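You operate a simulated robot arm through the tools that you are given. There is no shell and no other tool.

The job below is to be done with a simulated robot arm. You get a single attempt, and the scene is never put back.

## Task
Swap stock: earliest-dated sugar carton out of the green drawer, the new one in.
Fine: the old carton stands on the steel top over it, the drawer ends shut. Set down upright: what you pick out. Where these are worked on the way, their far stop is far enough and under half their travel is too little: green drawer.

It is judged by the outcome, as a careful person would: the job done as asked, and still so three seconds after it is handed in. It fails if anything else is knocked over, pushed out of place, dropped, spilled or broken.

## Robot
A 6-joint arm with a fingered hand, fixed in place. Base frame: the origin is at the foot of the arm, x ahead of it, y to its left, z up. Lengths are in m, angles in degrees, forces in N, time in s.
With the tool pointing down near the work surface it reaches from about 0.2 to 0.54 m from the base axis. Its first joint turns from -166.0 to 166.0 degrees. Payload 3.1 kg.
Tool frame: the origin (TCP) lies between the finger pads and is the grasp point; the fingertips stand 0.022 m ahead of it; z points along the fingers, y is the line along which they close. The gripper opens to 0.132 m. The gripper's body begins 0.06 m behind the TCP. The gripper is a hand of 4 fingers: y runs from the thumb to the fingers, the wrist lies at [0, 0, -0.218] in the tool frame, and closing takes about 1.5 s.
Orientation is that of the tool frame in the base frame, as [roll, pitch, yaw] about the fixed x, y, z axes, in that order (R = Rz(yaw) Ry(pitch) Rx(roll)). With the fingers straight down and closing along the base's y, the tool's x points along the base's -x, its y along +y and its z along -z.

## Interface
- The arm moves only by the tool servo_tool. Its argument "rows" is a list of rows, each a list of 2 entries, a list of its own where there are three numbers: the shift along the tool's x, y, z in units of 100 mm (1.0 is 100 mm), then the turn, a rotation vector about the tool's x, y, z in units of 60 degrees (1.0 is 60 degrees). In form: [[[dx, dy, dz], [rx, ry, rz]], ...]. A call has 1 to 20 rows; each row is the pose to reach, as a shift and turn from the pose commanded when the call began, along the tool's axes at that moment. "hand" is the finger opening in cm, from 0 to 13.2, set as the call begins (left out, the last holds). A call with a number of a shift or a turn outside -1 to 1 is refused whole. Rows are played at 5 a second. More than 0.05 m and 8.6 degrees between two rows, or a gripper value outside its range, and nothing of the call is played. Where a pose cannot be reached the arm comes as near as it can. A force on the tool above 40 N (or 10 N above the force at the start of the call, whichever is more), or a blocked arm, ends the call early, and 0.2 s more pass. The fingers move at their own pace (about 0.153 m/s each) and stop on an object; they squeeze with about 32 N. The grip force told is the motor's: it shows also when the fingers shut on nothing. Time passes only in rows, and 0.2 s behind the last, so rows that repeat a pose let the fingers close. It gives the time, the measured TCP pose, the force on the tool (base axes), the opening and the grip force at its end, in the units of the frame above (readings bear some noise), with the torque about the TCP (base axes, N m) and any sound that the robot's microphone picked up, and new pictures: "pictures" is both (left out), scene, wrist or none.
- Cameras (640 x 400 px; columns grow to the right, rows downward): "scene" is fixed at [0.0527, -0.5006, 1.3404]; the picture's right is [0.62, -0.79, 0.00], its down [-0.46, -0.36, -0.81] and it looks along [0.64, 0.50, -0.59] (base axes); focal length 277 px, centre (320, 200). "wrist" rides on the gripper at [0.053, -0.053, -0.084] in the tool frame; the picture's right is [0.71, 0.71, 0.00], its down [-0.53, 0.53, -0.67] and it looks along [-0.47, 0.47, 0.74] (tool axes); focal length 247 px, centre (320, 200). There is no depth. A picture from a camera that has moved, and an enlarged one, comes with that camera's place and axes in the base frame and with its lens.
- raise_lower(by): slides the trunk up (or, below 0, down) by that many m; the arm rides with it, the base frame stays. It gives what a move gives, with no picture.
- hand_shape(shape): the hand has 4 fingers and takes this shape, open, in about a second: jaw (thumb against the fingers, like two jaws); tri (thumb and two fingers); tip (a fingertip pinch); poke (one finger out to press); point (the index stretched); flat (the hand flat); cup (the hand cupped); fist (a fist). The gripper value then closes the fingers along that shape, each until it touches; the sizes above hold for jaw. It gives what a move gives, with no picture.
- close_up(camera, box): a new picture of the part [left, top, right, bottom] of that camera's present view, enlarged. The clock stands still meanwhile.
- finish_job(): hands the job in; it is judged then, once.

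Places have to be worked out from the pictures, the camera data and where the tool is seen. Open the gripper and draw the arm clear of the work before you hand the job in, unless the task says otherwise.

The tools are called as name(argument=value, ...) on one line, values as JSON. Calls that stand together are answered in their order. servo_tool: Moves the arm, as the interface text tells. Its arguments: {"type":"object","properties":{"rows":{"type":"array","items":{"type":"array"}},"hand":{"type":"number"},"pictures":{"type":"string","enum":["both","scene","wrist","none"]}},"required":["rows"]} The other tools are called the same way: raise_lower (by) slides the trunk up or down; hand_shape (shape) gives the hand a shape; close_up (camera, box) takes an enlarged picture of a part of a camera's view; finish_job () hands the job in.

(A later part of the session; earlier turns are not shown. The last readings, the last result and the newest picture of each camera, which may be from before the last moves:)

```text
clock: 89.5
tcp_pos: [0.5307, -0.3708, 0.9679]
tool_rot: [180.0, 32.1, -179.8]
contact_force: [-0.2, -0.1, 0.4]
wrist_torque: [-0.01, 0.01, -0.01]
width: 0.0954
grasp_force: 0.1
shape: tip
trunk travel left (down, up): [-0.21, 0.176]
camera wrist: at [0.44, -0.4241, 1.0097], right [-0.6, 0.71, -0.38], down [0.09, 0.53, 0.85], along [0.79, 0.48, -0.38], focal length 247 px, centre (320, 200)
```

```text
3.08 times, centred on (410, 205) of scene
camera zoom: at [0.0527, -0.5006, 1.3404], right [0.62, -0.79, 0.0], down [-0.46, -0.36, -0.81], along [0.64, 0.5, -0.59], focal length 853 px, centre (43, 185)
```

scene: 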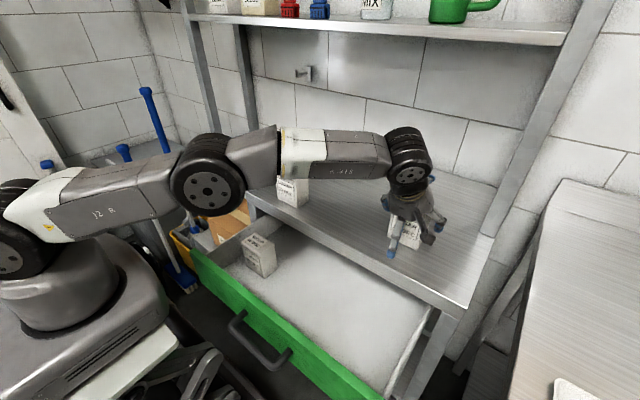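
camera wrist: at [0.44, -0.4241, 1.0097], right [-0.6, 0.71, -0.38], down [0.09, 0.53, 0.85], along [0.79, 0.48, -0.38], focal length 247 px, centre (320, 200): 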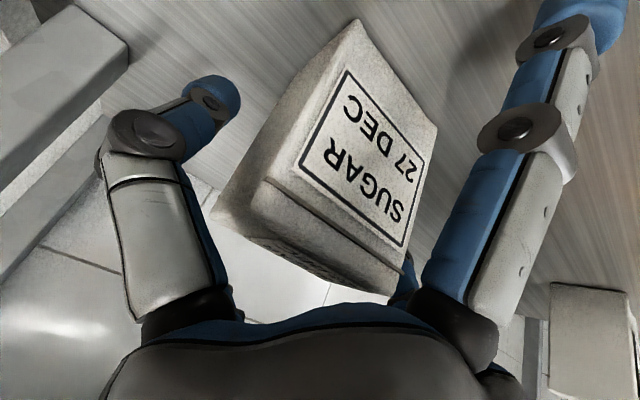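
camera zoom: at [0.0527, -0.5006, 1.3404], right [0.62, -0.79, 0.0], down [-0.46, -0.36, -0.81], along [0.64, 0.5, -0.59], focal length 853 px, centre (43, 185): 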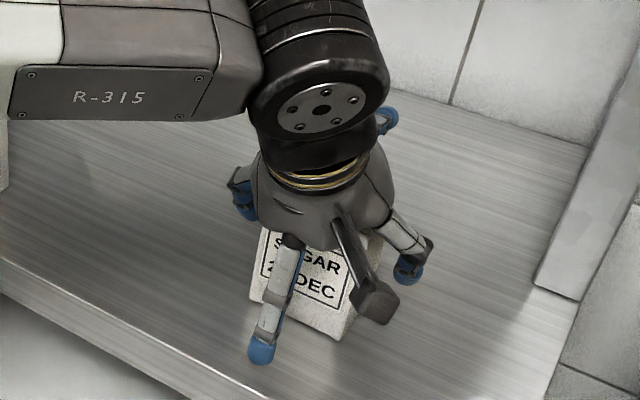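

No contact; the pads straddle the carton's upper part. I close the pinch.

servo_tool(rows=[[[0, 0, 0], [0, 0, 0]], [[0, 0, 0], [0, 0, 0]], [[0, 0, 0], [0, 0, 0]], [[0, 0, 0], [0, 0, 0]], [[0, 0, 0], [0, 0, 0]], [[0, 0, 0], [0, 0, 0]]], hand=0, pictures="both")

close_up(camera="scene", box=[350, 140, 470, 270])

```text
clock: 90.9
tcp_pos: [0.5305, -0.3712, 0.967]
tool_rot: [179.8, 32.1, -179.8]
contact_force: [-0.7, -0.4, -0.7]
wrist_torque: [-0.05, 0.05, 0.0]
width: 0.0677
grasp_force: 32.2
shape: tip
trunk travel left (down, up): [-0.21, 0.176]
camera wrist: at [0.44, -0.4243, 1.0097], right [-0.6, 0.71, -0.38], down [0.09, 0.53, 0.85], along [0.79, 0.48, -0.38], focal length 247 px, centre (320, 200)
```

scene: 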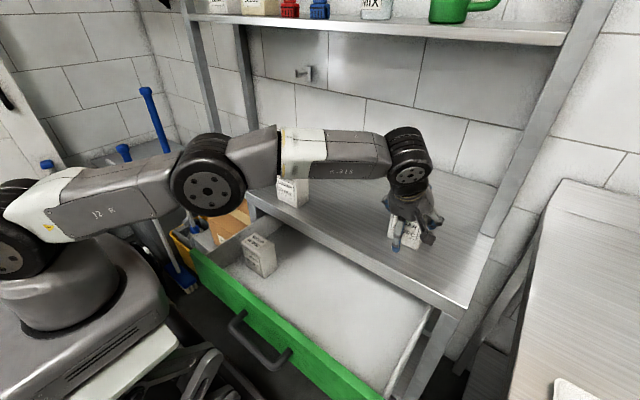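
wrist: 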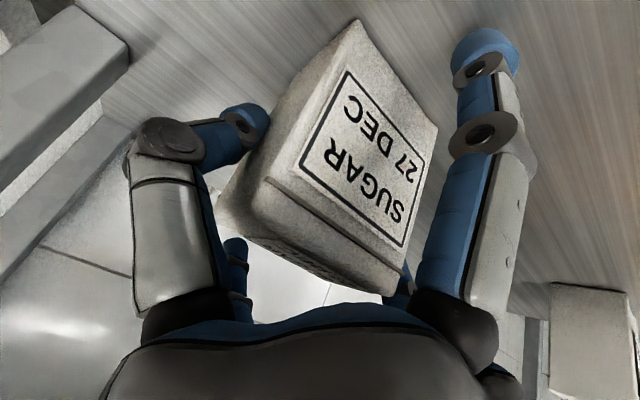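

```text
3.08 times, centred on (410, 205) of scene
camera zoom: at [0.0527, -0.5006, 1.3404], right [0.62, -0.79, 0.0], down [-0.46, -0.36, -0.81], along [0.64, 0.5, -0.59], focal length 853 px, centre (43, 185)
```

zoom: 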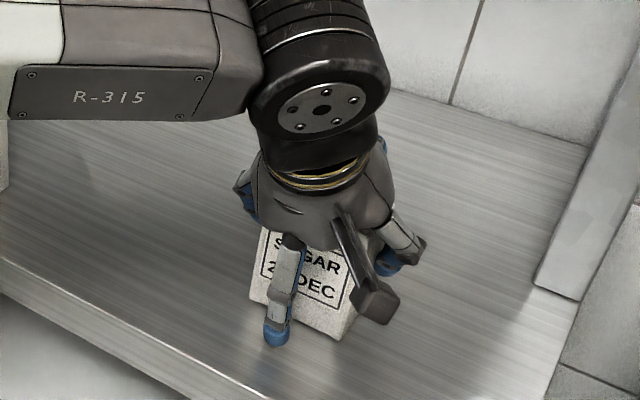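

The pinch holds the carton (6.8 cm, 32 N). I lift it straight up 5 cm, gently.

servo_tool(rows=[[[-0.03, 0, -0.05], [0, 0, 0]], [[-0.08, 0, -0.13], [0, 0, 0]], [[-0.14, 0, -0.22], [0, 0, 0]], [[-0.2, 0, -0.32], [0, 0, 0]], [[-0.266, 0, -0.424], [0, 0, 0]]], pictures="both")

close_up(camera="scene", box=[350, 120, 470, 250])

```text
clock: 92.1
tcp_pos: [0.5259, -0.3689, 1.0155]
tool_rot: [179.9, 32.1, -179.9]
contact_force: [-1.1, -0.9, -1.9]
wrist_torque: [0.02, -0.03, 0.02]
width: 0.0675
grasp_force: 32.1
shape: tip
out of reach, approached as far as the arm can: row 4, 5
trunk travel left (down, up): [-0.21, 0.176]
camera wrist: at [0.4351, -0.4216, 1.0581], right [-0.6, 0.71, -0.37], down [0.09, 0.53, 0.85], along [0.79, 0.48, -0.38], focal length 247 px, centre (320, 200)
```

scene: 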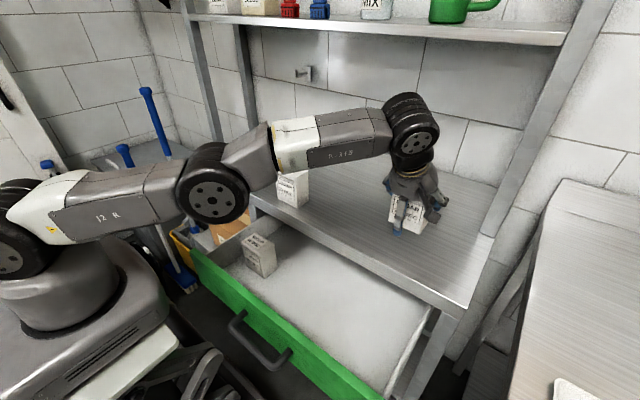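
wrist: 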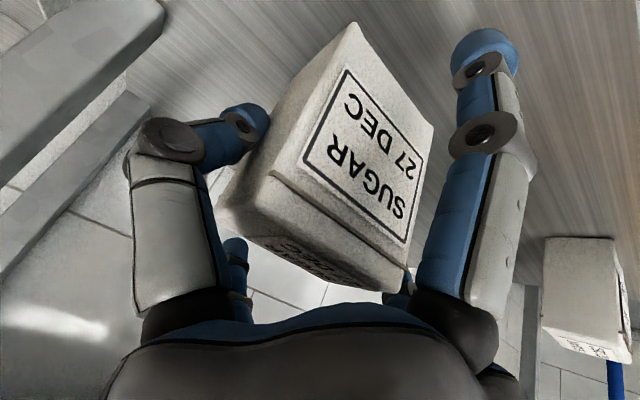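

```text
3.08 times, centred on (410, 185) of scene
camera zoom: at [0.0527, -0.5006, 1.3404], right [0.62, -0.79, 0.0], down [-0.46, -0.36, -0.81], along [0.64, 0.5, -0.59], focal length 853 px, centre (43, 246)
```

zoom: 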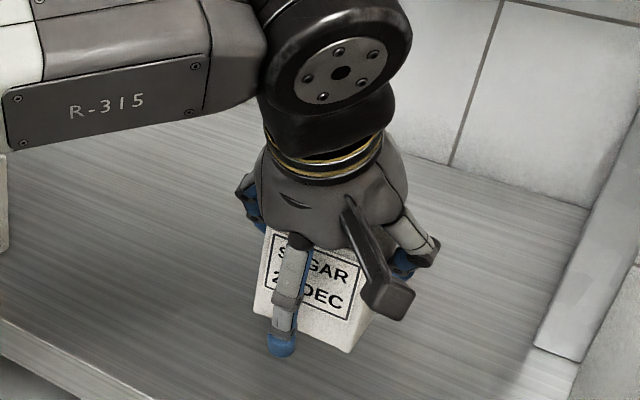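

The carton is lifted cleanly and upright. Before moving it, I zoom on the drawer to measure where its front panel now is and the free floor inside.

close_up(camera="scene", box=[180, 210, 450, 400])

```text
2.11 times, centred on (315, 305) of scene
camera zoom: at [0.0527, -0.5006, 1.3404], right [0.62, -0.79, 0.0], down [-0.46, -0.36, -0.81], along [0.64, 0.5, -0.59], focal length 584 px, centre (330, -21)
```

zoom: 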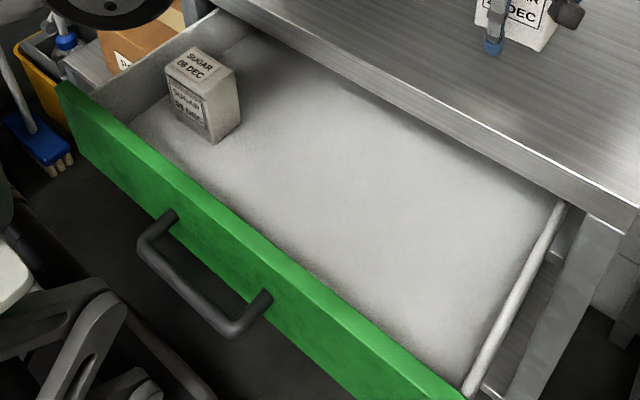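

The panel's inner side is now at x ≈ 0.234 and the free floor is between the carton 08 DEC and the right wall. I carry the new carton back off the bench over the drawer, first 10 cm towards the robot.

servo_tool(rows=[[[0.16, 0.04, -0.12], [0, 0, 0]], [[0.33, 0.08, -0.23], [0, 0, 0]], [[0.49, 0.12, -0.35], [0, 0, 0]], [[0.66, 0.16, -0.46], [0, 0, 0]], [[0.82, 0.2, -0.573], [0, 0, 0]]], pictures="none")

servo_tool(rows=[[[0.085, 0.05, -0.053], [0.066, 0, 0.106]], [[0.17, 0.1, -0.106], [0.133, 0, 0.212]], [[0.254, 0.15, -0.16], [0.199, 0, 0.318]], [[0.339, 0.2, -0.213], [0.265, 0, 0.423]], [[0.424, 0.25, -0.266], [0.332, 0, 0.529]], [[0.508, 0.3, -0.319], [0.398, 0, 0.635]]], pictures="both")

```text
clock: 93.3
tcp_pos: [0.4264, -0.3494, 1.02]
tool_rot: [179.9, 32.2, -179.8]
contact_force: [0.0, -0.4, -1.6]
wrist_torque: [-0.02, -0.03, -0.04]
width: 0.0672
grasp_force: 31.9
shape: tip
out of reach, approached as far as the arm can: row 1, 2, 3
trunk travel left (down, up): [-0.21, 0.176]
```

```text
clock: 94.7
tcp_pos: [0.3653, -0.3187, 1.0201]
tool_rot: [-180.0, 32.0, 135.2]
contact_force: [-0.1, -0.7, -2.1]
wrist_torque: [-0.03, 0.0, -0.01]
width: 0.0673
grasp_force: 31.6
shape: tip
trunk travel left (down, up): [-0.21, 0.176]
camera wrist: at [0.2632, -0.2928, 1.0639], right [0.07, 0.92, -0.38], down [0.43, 0.31, 0.85], along [0.9, -0.22, -0.38], focal length 247 px, centre (320, 200)
```

scene: 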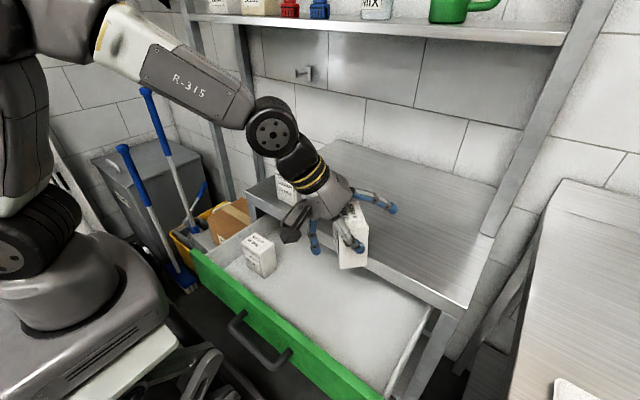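
wrist: 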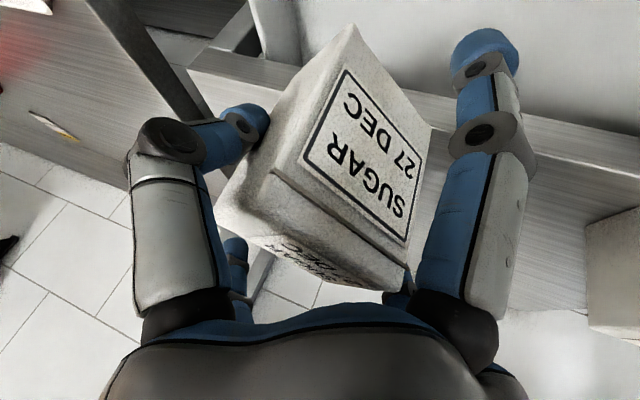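

The carton remains upright and firmly held. I complete the turn and bring it over the free floor at about (0.327, -0.30).

servo_tool(rows=[[[0.06, -0.024, -0.038], [0.066, 0, 0.106]], [[0.12, -0.047, -0.075], [0.133, 0, 0.212]], [[0.18, -0.07, -0.113], [0.199, 0, 0.318]], [[0.24, -0.094, -0.15], [0.265, 0, 0.423]], [[0.3, -0.118, -0.188], [0.332, 0, 0.529]], [[0.359, -0.141, -0.225], [0.398, 0, 0.635]]], pictures="both")

close_up(camera="scene", box=[260, 150, 440, 320])

```text
clock: 96.1
tcp_pos: [0.3249, -0.2997, 1.0214]
tool_rot: [-180.0, 32.1, 90.1]
contact_force: [-0.8, 0.6, -3.1]
wrist_torque: [-0.01, 0.02, 0.01]
width: 0.0674
grasp_force: 32.3
shape: tip
trunk travel left (down, up): [-0.21, 0.176]
camera wrist: at [0.2708, -0.2092, 1.0634], right [0.71, 0.6, -0.38], down [0.53, -0.09, 0.85], along [0.47, -0.79, -0.38], focal length 247 px, centre (320, 200)
```

scene: 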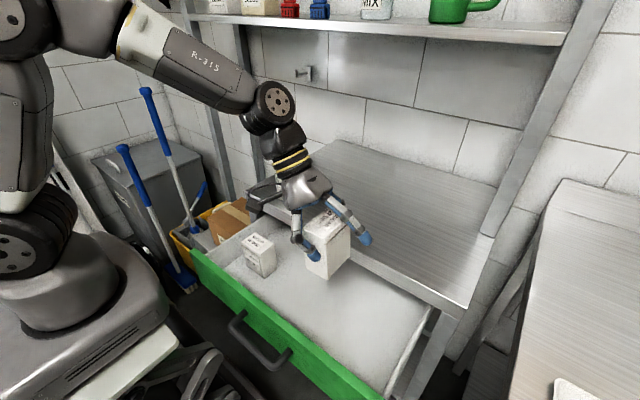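
wrist: 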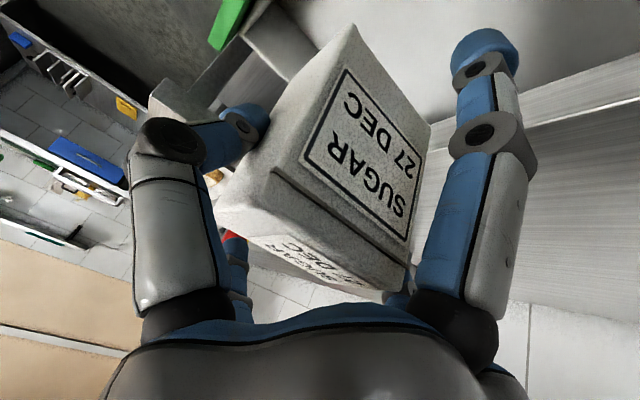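

```text
2.35 times, centred on (350, 235) of scene
camera zoom: at [0.0527, -0.5006, 1.3404], right [0.62, -0.79, 0.0], down [-0.46, -0.36, -0.81], along [0.64, 0.5, -0.59], focal length 652 px, centre (249, 118)
```

zoom: 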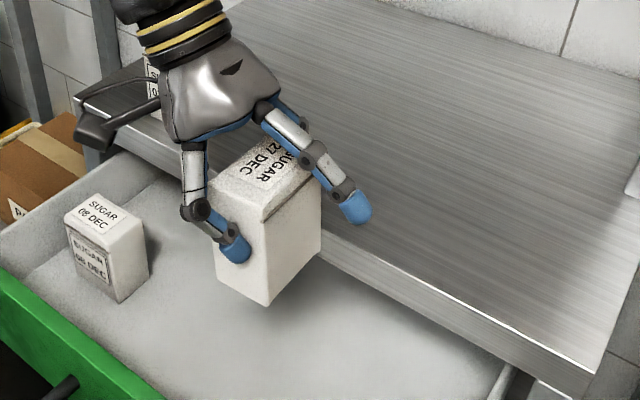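

The carton hangs upright above the empty middle-right of the drawer. I lower it 10 cm straight down, then check.

servo_tool(rows=[[[0.106, 0.01, 0.169], [0, 0, 0]], [[0.212, 0.02, 0.339], [0, 0, 0]], [[0.319, 0.03, 0.508], [0, 0, 0]], [[0.425, 0.04, 0.678], [0, 0, 0]], [[0.531, 0.04, 0.847], [0, 0, 0]]], pictures="both")

close_up(camera="scene", box=[240, 180, 420, 350])

```text
clock: 97.3
tcp_pos: [0.331, -0.3001, 0.9188]
tool_rot: [180.0, 32.0, 90.2]
contact_force: [-0.4, -0.3, -2.7]
wrist_torque: [0.01, -0.01, 0.02]
width: 0.0672
grasp_force: 31.6
shape: tip
trunk travel left (down, up): [-0.21, 0.176]
camera wrist: at [0.2754, -0.2092, 0.9623], right [0.7, 0.6, -0.37], down [0.53, -0.09, 0.85], along [0.48, -0.79, -0.38], focal length 247 px, centre (320, 200)
```

scene: 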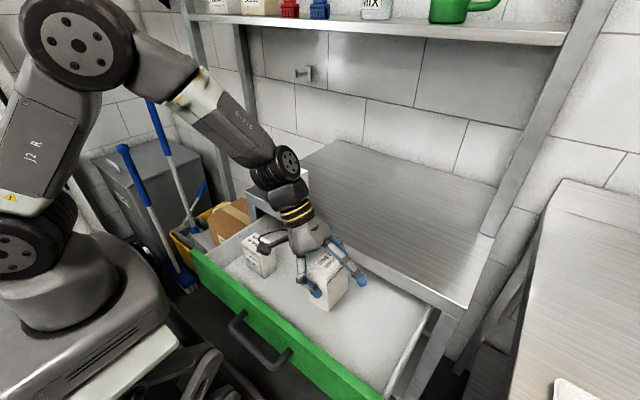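
wrist: 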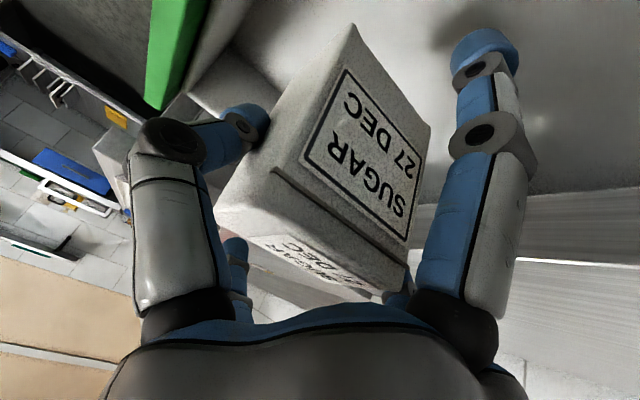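

```text
2.35 times, centred on (330, 265) of scene
camera zoom: at [0.0527, -0.5006, 1.3404], right [0.62, -0.79, 0.0], down [-0.46, -0.36, -0.81], along [0.64, 0.5, -0.59], focal length 652 px, centre (296, 47)
```

zoom: 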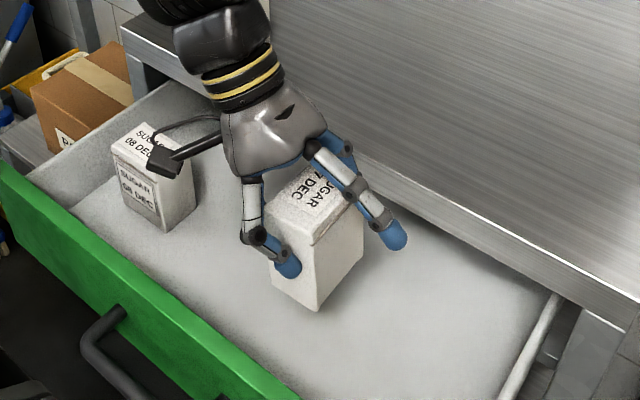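

All clear around it. I lower another 8 cm, leaving about 1.5 cm to the drawer floor.

servo_tool(rows=[[[0.085, 0, 0.136], [0, 0, 0]], [[0.17, 0, 0.271], [0, 0, 0]], [[0.255, 0, 0.407], [0, 0, 0]], [[0.34, 0, 0.542], [0, 0, 0]], [[0.425, 0, 0.678], [0, 0, 0]]], pictures="both")

close_up(camera="scene", box=[240, 190, 420, 360])

```text
clock: 98.5
tcp_pos: [0.3294, -0.2993, 0.8403]
tool_rot: [-180.0, 32.0, 90.3]
contact_force: [-0.8, 0.2, -1.9]
wrist_torque: [-0.02, -0.01, -0.03]
width: 0.0675
grasp_force: 32.3
shape: tip
trunk travel left (down, up): [-0.21, 0.176]
camera wrist: at [0.2745, -0.2091, 0.8827], right [0.7, 0.6, -0.38], down [0.53, -0.09, 0.85], along [0.48, -0.79, -0.38], focal length 247 px, centre (320, 200)
```

scene: 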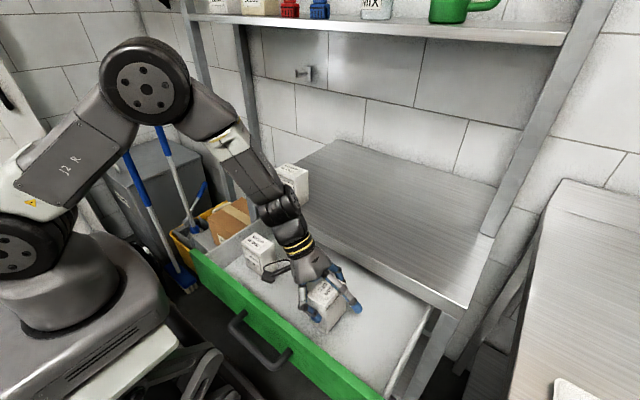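
wrist: 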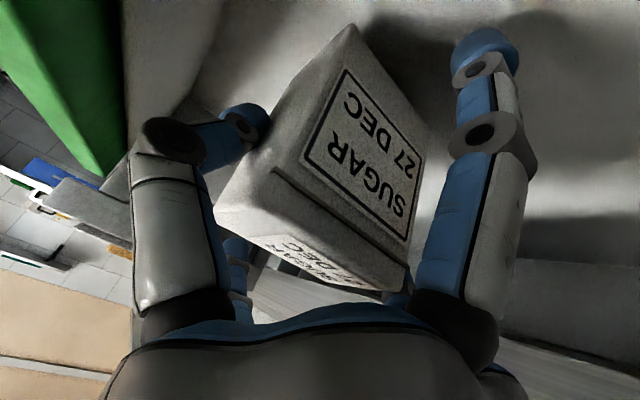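

```text
2.35 times, centred on (330, 275) of scene
camera zoom: at [0.0527, -0.5006, 1.3404], right [0.62, -0.79, 0.0], down [-0.46, -0.36, -0.81], along [0.64, 0.5, -0.59], focal length 652 px, centre (296, 24)
```

zoom: 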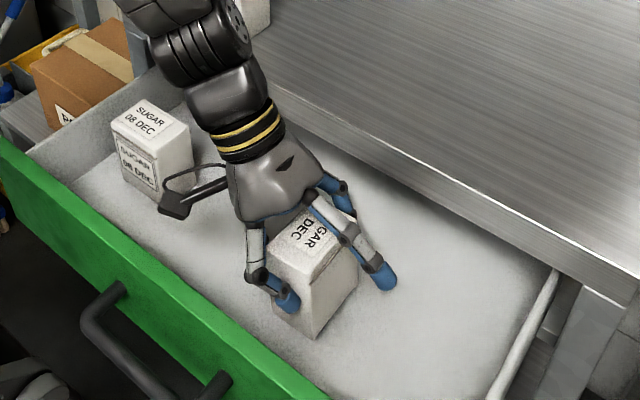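

About 2 cm to go. I lower slowly and watch for the weight to come off.

servo_tool(rows=[[[0.021, 0, 0.034], [0, 0, 0]], [[0.042, 0, 0.068], [0, 0, 0]], [[0.064, 0, 0.102], [0, 0, 0]]], pictures="none")

servo_tool(rows=[[[0.011, 0, 0.017], [0, 0, 0]], [[0.021, 0, 0.034], [0, 0, 0]]], pictures="none")

```text
clock: 99.3
tcp_pos: [0.3302, -0.299, 0.8277]
tool_rot: [179.9, 31.9, 90.2]
contact_force: [0.5, -0.9, -2.1]
wrist_torque: [0.01, -0.02, -0.02]
width: 0.0673
grasp_force: 31.8
shape: tip
trunk travel left (down, up): [-0.21, 0.176]
```

```text
clock: 99.9
tcp_pos: [0.3303, -0.2987, 0.8243]
tool_rot: [179.9, 32.1, 90.3]
contact_force: [0.4, -0.3, -1.9]
wrist_torque: [-0.01, 0.0, 0.01]
width: 0.0673
grasp_force: 31.9
shape: tip
trunk travel left (down, up): [-0.21, 0.176]
```

Still hanging. I go on in 2–3 mm steps.

servo_tool(rows=[[[0.008, 0, 0.013], [0, 0, 0]], [[0.016, 0, 0.025], [0, 0, 0]]], pictures="none")

servo_tool(rows=[[[0.005, 0, 0.008], [0, 0, 0]], [[0.011, 0, 0.017], [0, 0, 0]]], pictures="both")

close_up(camera="scene", box=[280, 250, 390, 350])

```text
clock: 100.5
tcp_pos: [0.3304, -0.2986, 0.8222]
tool_rot: [179.9, 32.0, 90.1]
contact_force: [0.1, -1.2, -1.5]
wrist_torque: [0.0, 0.05, 0.04]
width: 0.0673
grasp_force: 31.9
shape: tip
trunk travel left (down, up): [-0.21, 0.176]
```

```text
clock: 101.1
tcp_pos: [0.3295, -0.2988, 0.8198]
tool_rot: [179.9, 32.1, 90.4]
contact_force: [-0.9, -0.3, 1.7]
wrist_torque: [-0.05, 0.06, 0.0]
width: 0.0672
grasp_force: 31.8
shape: tip
trunk travel left (down, up): [-0.21, 0.176]
camera wrist: at [0.2748, -0.2091, 0.8626], right [0.7, 0.6, -0.37], down [0.53, -0.09, 0.85], along [0.48, -0.79, -0.38], focal length 247 px, centre (320, 200)
```

scene: 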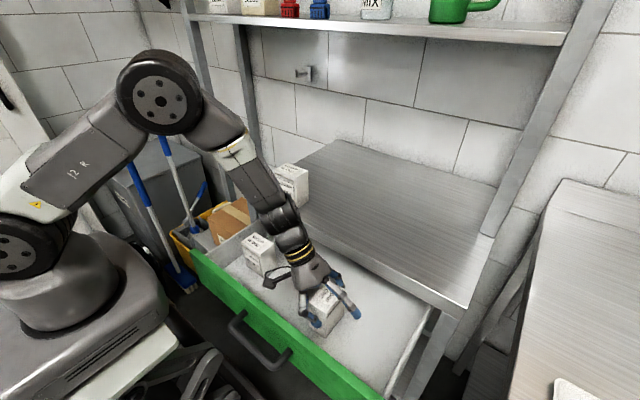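
wrist: 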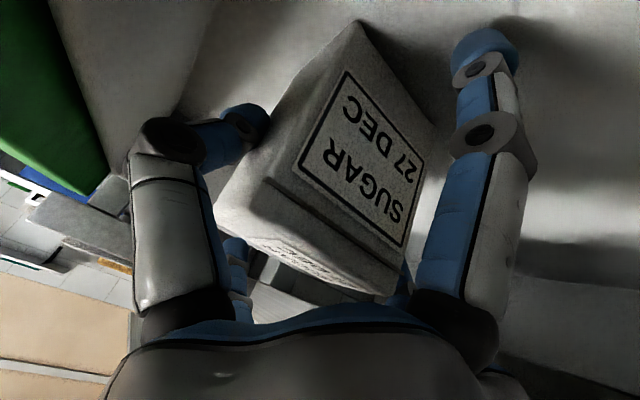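

```text
4.00 times, centred on (335, 300) of scene
camera zoom: at [0.0527, -0.5006, 1.3404], right [0.62, -0.79, 0.0], down [-0.46, -0.36, -0.81], along [0.64, 0.5, -0.59], focal length 1109 px, centre (260, -200)
```

zoom: 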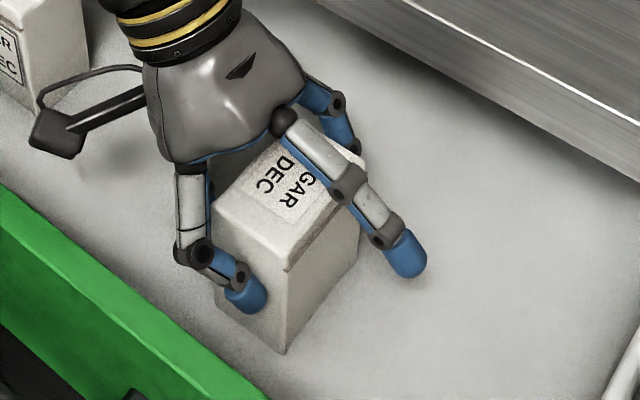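

The weight is off and the carton has squared itself to the floor. One more millimetre, then I open the pinch just enough to release.

servo_tool(rows=[[[0.005, 0, 0.008], [0, 0, 0]], [[0.005, 0, 0.008], [0, 0, 0]]], pictures="none")

servo_tool(rows=[[[0, 0, 0], [0, 0, 0]], [[0, 0, 0], [0, 0, 0]], [[0, 0, 0], [0, 0, 0]]], hand=9.0, pictures="both")

close_up(camera="scene", box=[280, 250, 390, 350])

```text
clock: 101.7
tcp_pos: [0.3301, -0.2987, 0.8189]
tool_rot: [179.8, 32.1, 90.2]
contact_force: [0.2, -1.2, 7.1]
wrist_torque: [-0.05, 0.05, 0.04]
width: 0.0672
grasp_force: 31.9
shape: tip
trunk travel left (down, up): [-0.21, 0.176]
```

```text
clock: 102.5
tcp_pos: [0.3289, -0.298, 0.8197]
tool_rot: [180.0, 32.0, 90.3]
contact_force: [-0.2, 0.6, -0.2]
wrist_torque: [-0.02, 0.01, 0.0]
width: 0.0896
grasp_force: 0.1
shape: tip
trunk travel left (down, up): [-0.21, 0.176]
camera wrist: at [0.2747, -0.2086, 0.8615], right [0.7, 0.6, -0.37], down [0.53, -0.09, 0.85], along [0.48, -0.79, -0.38], focal length 247 px, centre (320, 200)
```

scene: 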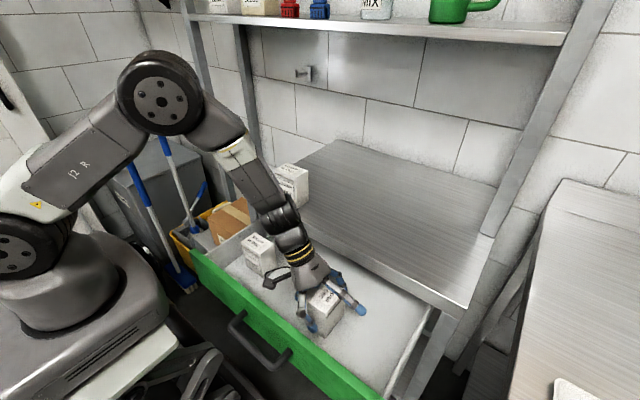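
wrist: 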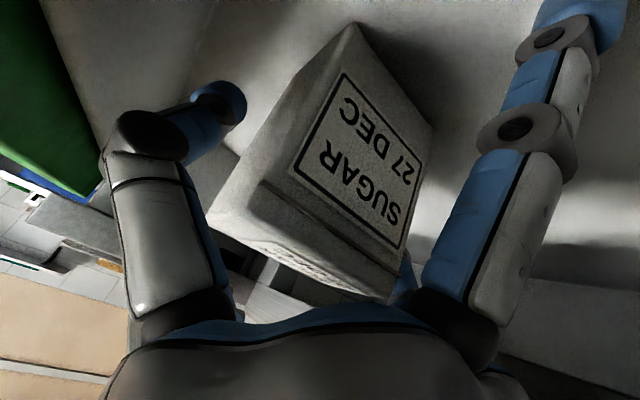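

```text
4.00 times, centred on (335, 300) of scene
camera zoom: at [0.0527, -0.5006, 1.3404], right [0.62, -0.79, 0.0], down [-0.46, -0.36, -0.81], along [0.64, 0.5, -0.59], focal length 1109 px, centre (260, -200)
```

zoom: 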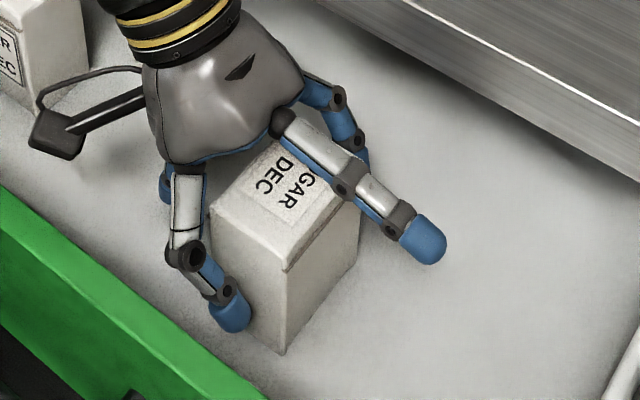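

The new carton stands upright in the drawer, released. I withdraw along the tool axis.

servo_tool(rows=[[[0, 0, -0.12], [0, 0, 0]], [[0, 0, -0.27], [0, 0, 0]], [[0, 0, -0.45], [0, 0, 0]], [[0, 0, -0.65], [0, 0, 0]], [[0, 0, -0.85], [0, 0, 0]], [[0, 0, -1.0], [0, 0, 0]]], pictures="both")

close_up(camera="scene", box=[200, 200, 440, 380])

```text
clock: 103.9
tcp_pos: [0.3296, -0.2447, 0.904]
tool_rot: [180.0, 32.0, 90.3]
contact_force: [-0.3, -0.3, 0.7]
wrist_torque: [0.04, -0.01, -0.01]
width: 0.0897
grasp_force: 0.1
shape: tip
trunk travel left (down, up): [-0.21, 0.176]
camera wrist: at [0.2744, -0.1555, 0.9468], right [0.7, 0.6, -0.38], down [0.53, -0.09, 0.85], along [0.48, -0.79, -0.38], focal length 247 px, centre (320, 200)
```

scene: 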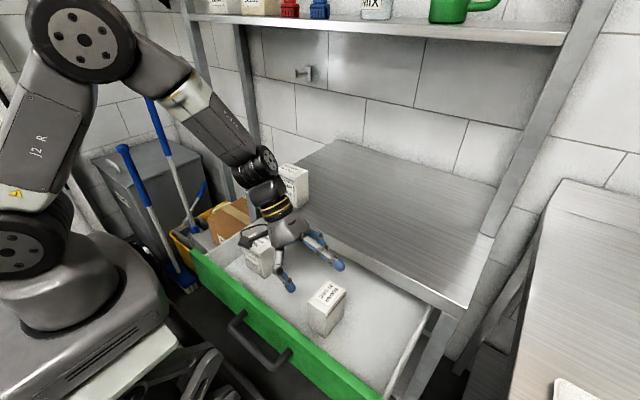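
wrist: 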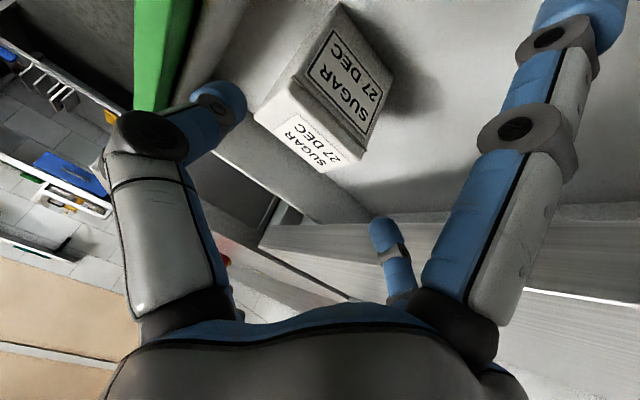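

```text
2.22 times, centred on (320, 290) of scene
camera zoom: at [0.0527, -0.5006, 1.3404], right [0.62, -0.79, 0.0], down [-0.46, -0.36, -0.81], along [0.64, 0.5, -0.59], focal length 616 px, centre (320, 0)
```

zoom: 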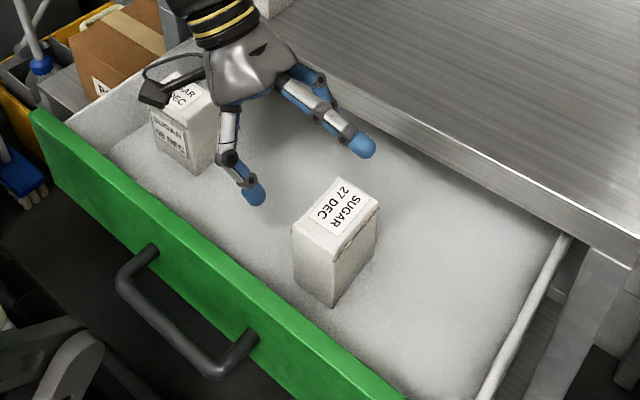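

The new 27 DEC carton stands upright in the drawer and the hand is clear of it. I rise 10 cm while turning the hand back to vertical.

servo_tool(rows=[[[-0.12, 0, -0.19], [0, 0, 0]], [[-0.24, 0, -0.38], [0, 0.09, 0]], [[-0.34, 0, -0.54], [0, 0.2, 0]], [[-0.44, 0, -0.7], [0, 0.31, 0]], [[-0.531, 0, -0.847], [0, 0.42, 0]], [[-0.531, 0, -0.847], [0, 0.533, 0]]], pictures="none")

hand_shape(shape="jaw")

servo_tool(rows=[[[-0.12, -0.2, 0], [0, 0, 0]], [[-0.24, -0.4, 0], [0, 0, 0]], [[-0.36, -0.6, 0], [0, 0, 0]], [[-0.48, -0.8, 0], [0, 0, 0]], [[-0.6, -1.0, 0], [0, 0, 0]]], pictures="both")

```text
clock: 105.3
tcp_pos: [0.3287, -0.2456, 1.005]
tool_rot: [179.9, 0.0, 90.3]
contact_force: [-0.1, 0.5, 0.7]
wrist_torque: [0.02, 0.0, 0.04]
width: 0.0899
grasp_force: 0.1
shape: tip
trunk travel left (down, up): [-0.21, 0.176]
```

```text
clock: 106.2
tcp_pos: [0.3298, -0.2461, 1.0039]
tool_rot: [179.9, 0.0, 90.3]
contact_force: [-0.3, -0.2, 0.8]
wrist_torque: [0.01, 0.0, -0.02]
width: 0.1317
grasp_force: 0.1
shape: jaw
trunk travel left (down, up): [-0.21, 0.176]
```

```text
clock: 107.4
tcp_pos: [0.2286, -0.3044, 1.0028]
tool_rot: [179.9, 0.0, 90.4]
contact_force: [-1.4, -0.2, -0.8]
wrist_torque: [-0.01, 0.0, 0.01]
width: 0.1319
grasp_force: 0.0
shape: jaw
trunk travel left (down, up): [-0.21, 0.176]
camera wrist: at [0.1737, -0.252, 1.0868], right [0.7, 0.71, 0.0], down [0.53, -0.52, 0.67], along [0.48, -0.47, -0.74], focal length 247 px, centre (320, 200)
```

scene: 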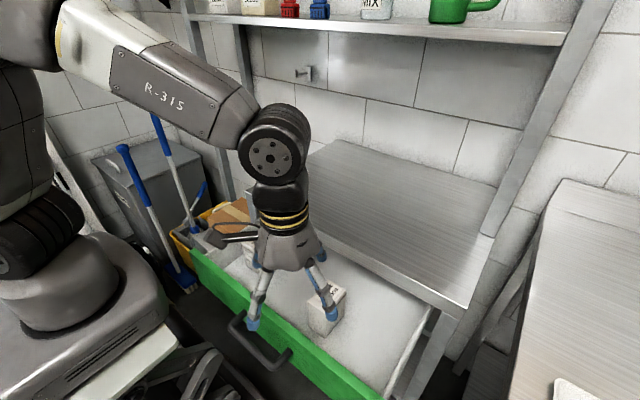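
wrist: 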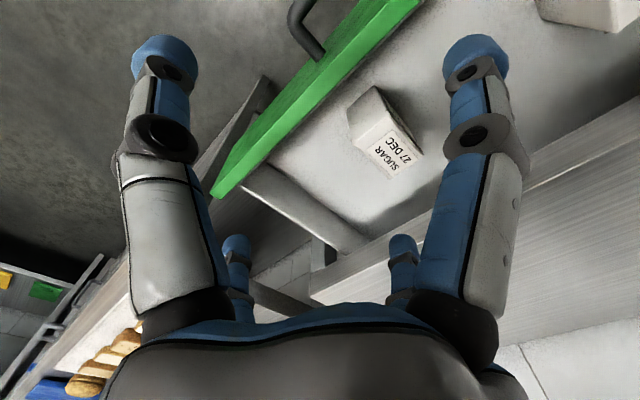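

Next I take the hand in front of the drawer's right part, then lower the trunk and tilt the hand forward to push with the closed fingertips.

servo_tool(rows=[[[-0.12, -0.2, 0], [0, 0, 0]], [[-0.24, -0.4, 0], [0, 0, 0]], [[-0.36, -0.6, 0], [0, 0, 0]], [[-0.48, -0.8, 0], [0, 0, 0]], [[-0.6, -1.0, 0], [0, 0, 0]]], hand=3, pictures="none")

servo_tool(rows=[[[0, -0.1, 0], [-0.12, 0, 0]], [[0, -0.2, 0], [-0.24, 0, 0]], [[0, -0.3, 0], [-0.36, 0, 0]], [[0, -0.4, 0], [-0.48, 0, 0]], [[0, -0.45, 0], [-0.6, 0, 0]]], pictures="both")

```text
clock: 108.6
tcp_pos: [0.1275, -0.3669, 1.0035]
tool_rot: [180.0, 0.0, 90.4]
contact_force: [0.3, 0.8, -0.4]
wrist_torque: [0.01, 0.05, 0.02]
width: 0.0301
grasp_force: 0.0
shape: jaw
trunk travel left (down, up): [-0.21, 0.176]
```

```text
clock: 109.8
tcp_pos: [0.0838, -0.3668, 1.003]
tool_rot: [143.8, 0.1, 90.3]
contact_force: [-0.7, -1.3, -0.4]
wrist_torque: [-0.04, 0.03, -0.01]
width: 0.0304
grasp_force: 0.0
shape: jaw
trunk travel left (down, up): [-0.21, 0.176]
camera wrist: at [-0.0093, -0.3134, 1.0397], right [0.57, 0.71, 0.42], down [0.03, -0.52, 0.85], along [0.82, -0.47, -0.32], focal length 247 px, centre (320, 200)
```

scene: 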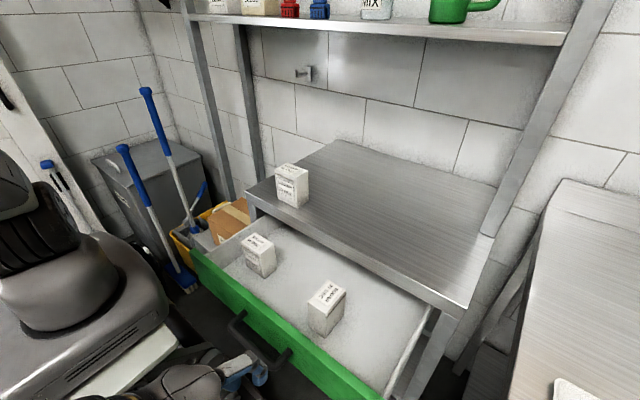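
wrist: 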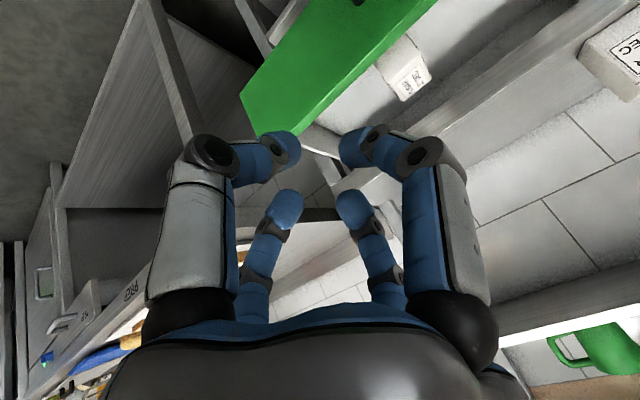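

All three cartons stand as intended. I lower the trunk by 18 cm, bringing the hand in front of the panel, then tilt it further to 70°.

raise_lower(by=-0.18)

servo_tool(rows=[[[0, 0, 0], [-0.113, 0, 0]], [[0, 0, 0], [-0.227, 0, 0]], [[0, 0, 0], [-0.34, 0, 0]], [[0, 0, 0], [-0.453, 0, 0]], [[0, 0, 0], [-0.567, 0, 0]]], hand=2, pictures="both")

```text
clock: 111.8
tcp_pos: [0.0841, -0.3668, 0.8233]
tool_rot: [144.0, 0.1, 90.2]
contact_force: [0.5, -0.6, 0.6]
wrist_torque: [-0.02, 0.04, -0.02]
width: 0.0301
grasp_force: 0.1
shape: jaw
trunk travel left (down, up): [-0.03, 0.356]
```

```text
clock: 113.0
tcp_pos: [0.0837, -0.3673, 0.823]
tool_rot: [109.9, 0.1, 90.3]
contact_force: [0.2, -0.9, 0.1]
wrist_torque: [-0.01, -0.02, 0.0]
width: 0.0206
grasp_force: 0.0
shape: jaw
trunk travel left (down, up): [-0.03, 0.356]
camera wrist: at [-0.0135, -0.3135, 0.8013], right [0.24, 0.71, 0.66], down [-0.45, -0.53, 0.72], along [0.86, -0.47, 0.19], focal length 247 px, centre (320, 200)
```

scene: 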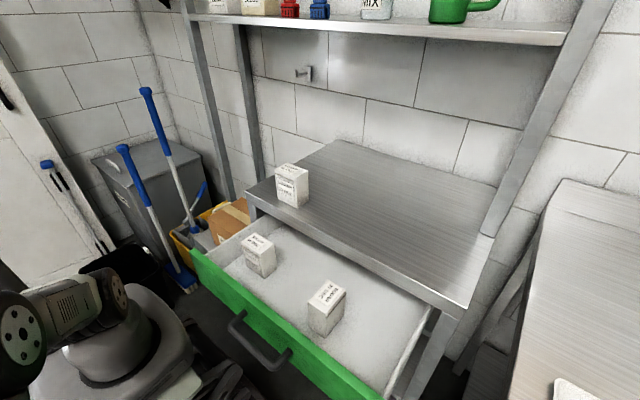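
wrist: 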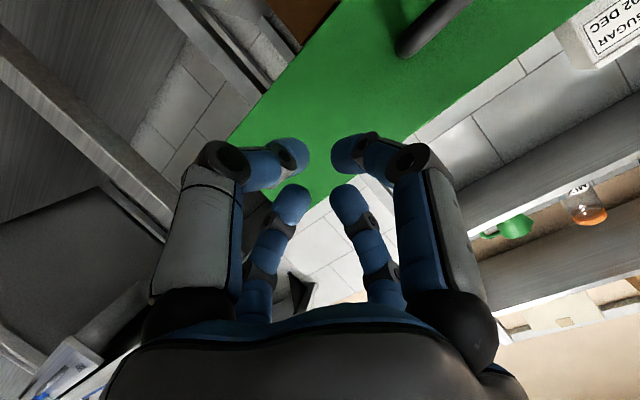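

The fingertips point at the panel right of the handle. I advance 8 cm to just short of contact.

servo_tool(rows=[[[0, 0.068, 0.188], [0, 0, 0]], [[0, 0.137, 0.376], [0, 0, 0]], [[0, 0.205, 0.564], [0, 0, 0]], [[0, 0.274, 0.752], [0, 0, 0]]], pictures="both")

```text
clock: 114.0
tcp_pos: [0.1665, -0.3661, 0.8225]
tool_rot: [109.9, 0.0, 90.3]
contact_force: [-0.7, -0.8, 0.2]
wrist_torque: [-0.01, -0.03, 0.04]
width: 0.0204
grasp_force: 0.0
shape: jaw
trunk travel left (down, up): [-0.03, 0.356]
camera wrist: at [0.0668, -0.3129, 0.8011], right [0.24, 0.71, 0.66], down [-0.45, -0.53, 0.72], along [0.86, -0.47, 0.19], focal length 247 px, centre (320, 200)
```

scene: 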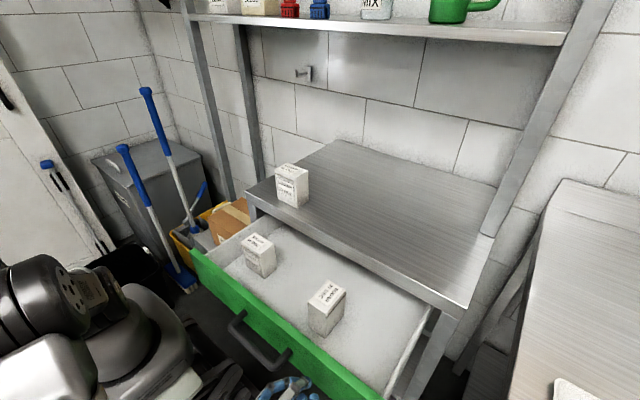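
wrist: 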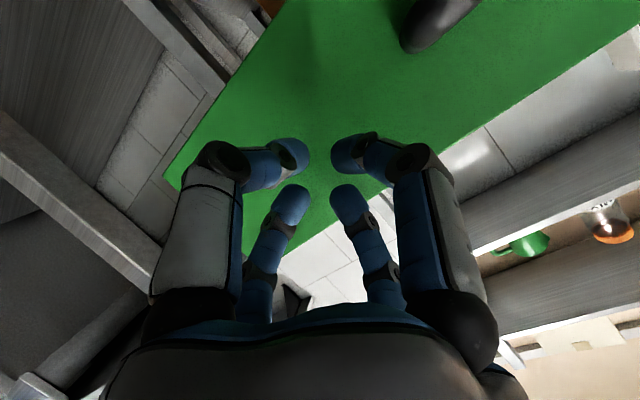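

Now I push steadily forward 10 cm at 5 cm/s.

servo_tool(rows=[[[0, 0.034, 0.094], [0, 0, 0]], [[0, 0.068, 0.188], [0, 0, 0]], [[0, 0.103, 0.282], [0, 0, 0]], [[0, 0.137, 0.376], [0, 0, 0]], [[0, 0.171, 0.47], [0, 0, 0]], [[0, 0.205, 0.564], [0, 0, 0]], [[0, 0.239, 0.658], [0, 0, 0]], [[0, 0.274, 0.752], [0, 0, 0]], [[0, 0.308, 0.846], [0, 0, 0]], [[0, 0.342, 0.94], [0, 0, 0]]], pictures="both")

```text
clock: 116.2
tcp_pos: [0.2656, -0.3647, 0.8245]
tool_rot: [109.9, 0.2, 90.3]
contact_force: [-0.3, -0.7, -0.4]
wrist_torque: [-0.02, -0.02, -0.01]
width: 0.0201
grasp_force: 0.1
shape: jaw
trunk travel left (down, up): [-0.03, 0.356]
camera wrist: at [0.167, -0.312, 0.8019], right [0.24, 0.71, 0.66], down [-0.45, -0.53, 0.72], along [0.86, -0.47, 0.19], focal length 247 px, centre (320, 200)
```

scene: 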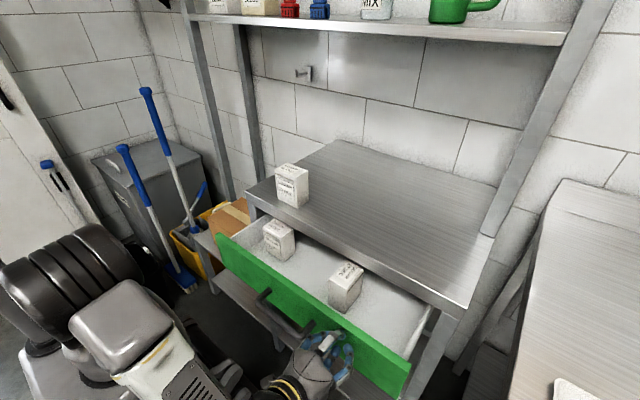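
wrist: 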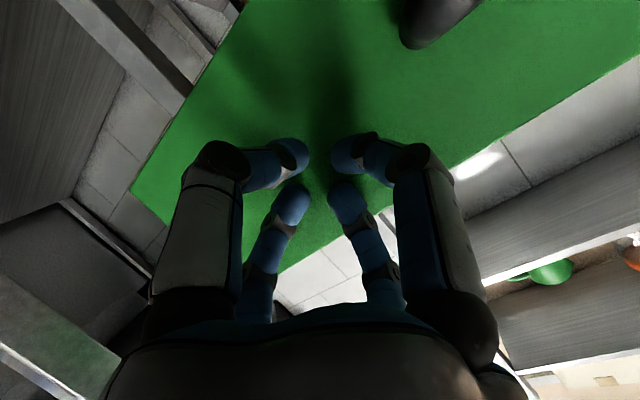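

The drawer is closing smoothly with both cartons standing inside. I push 9 cm more.

servo_tool(rows=[[[0, 0.034, 0.094], [0, 0, 0]], [[0, 0.068, 0.188], [0, 0, 0]], [[0, 0.103, 0.282], [0, 0, 0]], [[0, 0.137, 0.376], [0, 0, 0]], [[0, 0.171, 0.47], [0, 0, 0]], [[0, 0.205, 0.564], [0, 0, 0]], [[0, 0.239, 0.658], [0, 0, 0]], [[0, 0.274, 0.752], [0, 0, 0]], [[0, 0.308, 0.846], [0, 0, 0]]], pictures="both")

```text
clock: 118.2
tcp_pos: [0.3555, -0.3647, 0.8237]
tool_rot: [109.8, 0.0, 90.3]
contact_force: [-1.1, 0.0, 0.6]
wrist_torque: [-0.04, 0.02, 0.01]
width: 0.0203
grasp_force: 0.0
shape: jaw
trunk travel left (down, up): [-0.03, 0.356]
camera wrist: at [0.2569, -0.3121, 0.8012], right [0.24, 0.71, 0.66], down [-0.45, -0.53, 0.72], along [0.86, -0.47, 0.19], focal length 247 px, centre (320, 200)
```

scene: 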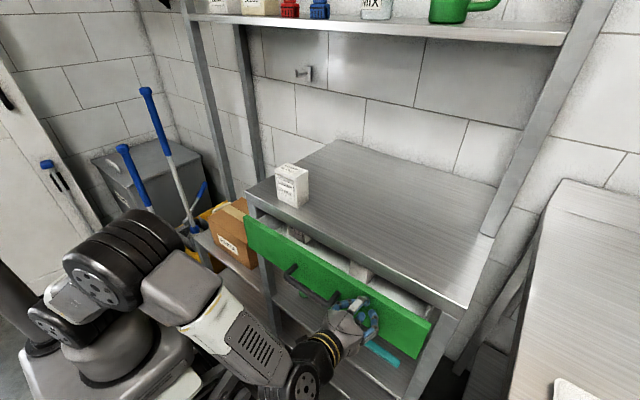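
wrist: 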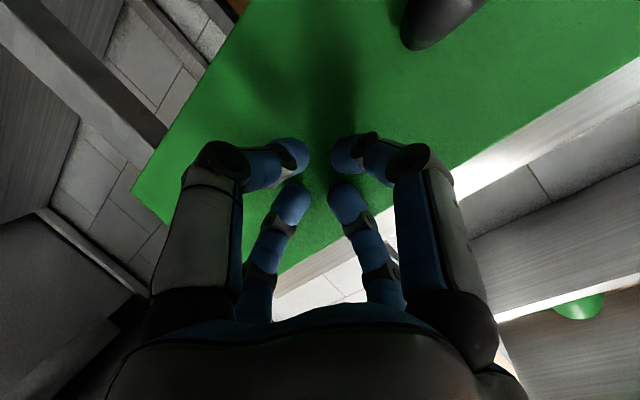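

About 3 cm remain. I push on slowly until it meets its stop.

servo_tool(rows=[[[0, 0.021, 0.056], [0, 0, 0]], [[0, 0.041, 0.113], [0, 0, 0]], [[0, 0.062, 0.169], [0, 0, 0]], [[0, 0.082, 0.226], [0, 0, 0]], [[0, 0.092, 0.254], [0, 0, 0]]], pictures="both")

close_up(camera="scene", box=[230, 180, 480, 370])

```text
clock: 119.4
tcp_pos: [0.3819, -0.3654, 0.8236]
tool_rot: [109.9, 0.1, 90.4]
contact_force: [-1.4, -0.2, -0.3]
wrist_torque: [0.0, -0.03, -0.04]
width: 0.0204
grasp_force: 0.0
shape: jaw
trunk travel left (down, up): [-0.03, 0.356]
camera wrist: at [0.2835, -0.3118, 0.8017], right [0.24, 0.71, 0.66], down [-0.45, -0.53, 0.72], along [0.86, -0.47, 0.19], focal length 247 px, centre (320, 200)
```

scene: 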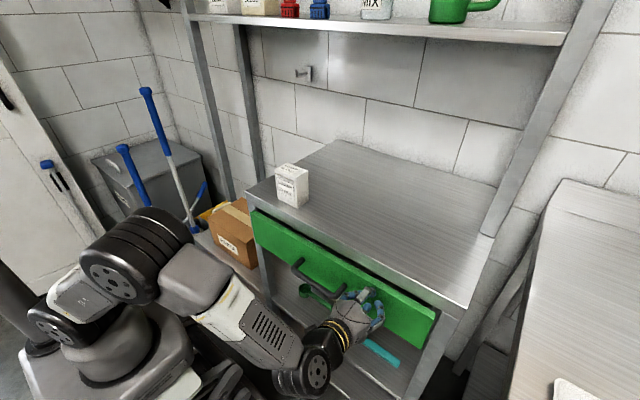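
wrist: 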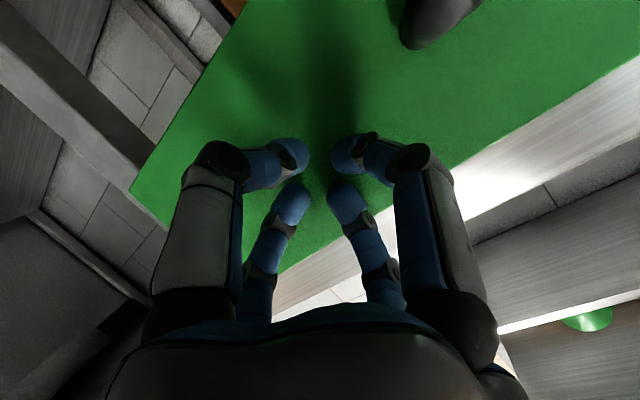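

```text
2.11 times, centred on (355, 275) of scene
camera zoom: at [0.0527, -0.5006, 1.3404], right [0.62, -0.79, 0.0], down [-0.46, -0.36, -0.81], along [0.64, 0.5, -0.59], focal length 584 px, centre (246, 42)
```

zoom: 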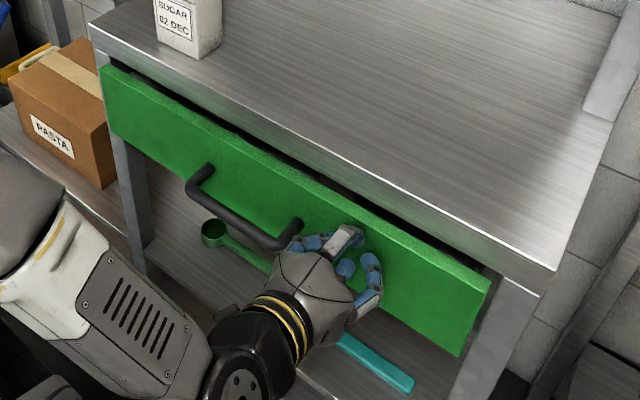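

A small gap remains above the panel. I push a further 2 cm in small steps, expecting the stop.

servo_tool(rows=[[[0, 0.014, 0.038], [0, 0, 0]], [[0, 0.027, 0.075], [0, 0, 0]], [[0, 0.041, 0.113], [0, 0, 0]], [[0, 0.055, 0.15], [0, 0, 0]], [[0, 0.068, 0.188], [0, 0, 0]]], pictures="both")

close_up(camera="scene", box=[230, 180, 480, 370])

```text
clock: 120.6
tcp_pos: [0.4011, -0.3647, 0.8259]
tool_rot: [109.9, 0.1, 90.2]
contact_force: [-6.3, 0.3, 2.3]
wrist_torque: [0.01, -0.08, -0.02]
width: 0.0202
grasp_force: 0.0
shape: jaw
trunk travel left (down, up): [-0.03, 0.356]
camera wrist: at [0.3029, -0.3117, 0.8026], right [0.24, 0.71, 0.66], down [-0.45, -0.53, 0.72], along [0.86, -0.47, 0.19], focal length 247 px, centre (320, 200)
```

scene: 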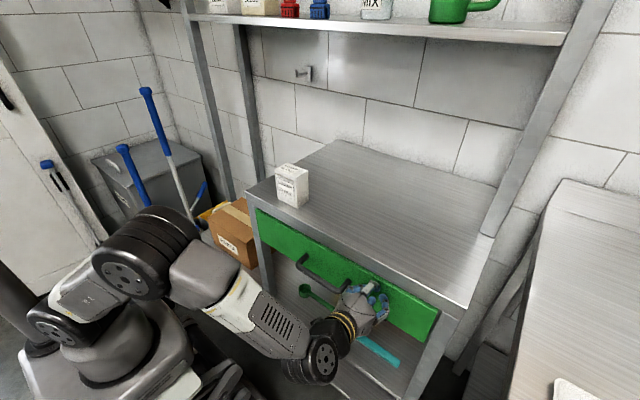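
wrist: 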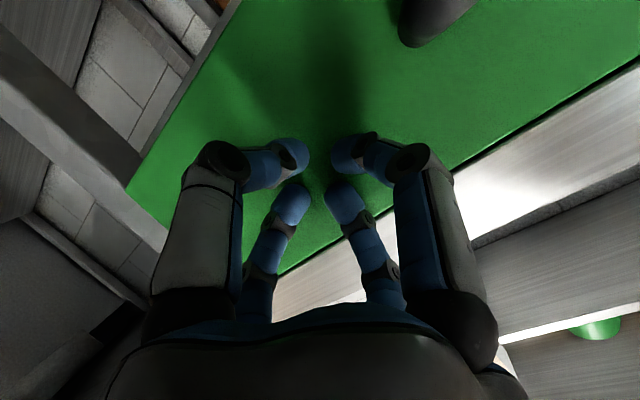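

```text
2.11 times, centred on (355, 275) of scene
camera zoom: at [0.0527, -0.5006, 1.3404], right [0.62, -0.79, 0.0], down [-0.46, -0.36, -0.81], along [0.64, 0.5, -0.59], focal length 584 px, centre (246, 42)
```

zoom: 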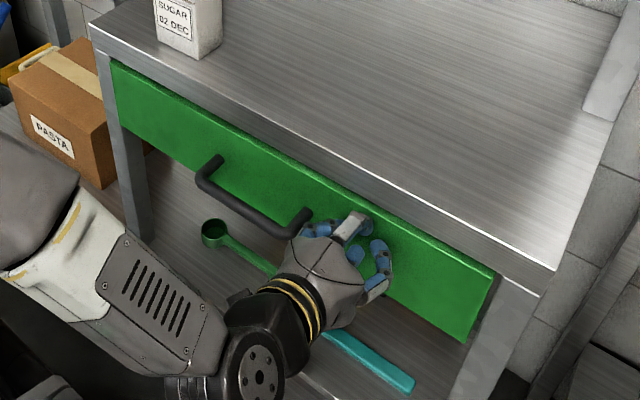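

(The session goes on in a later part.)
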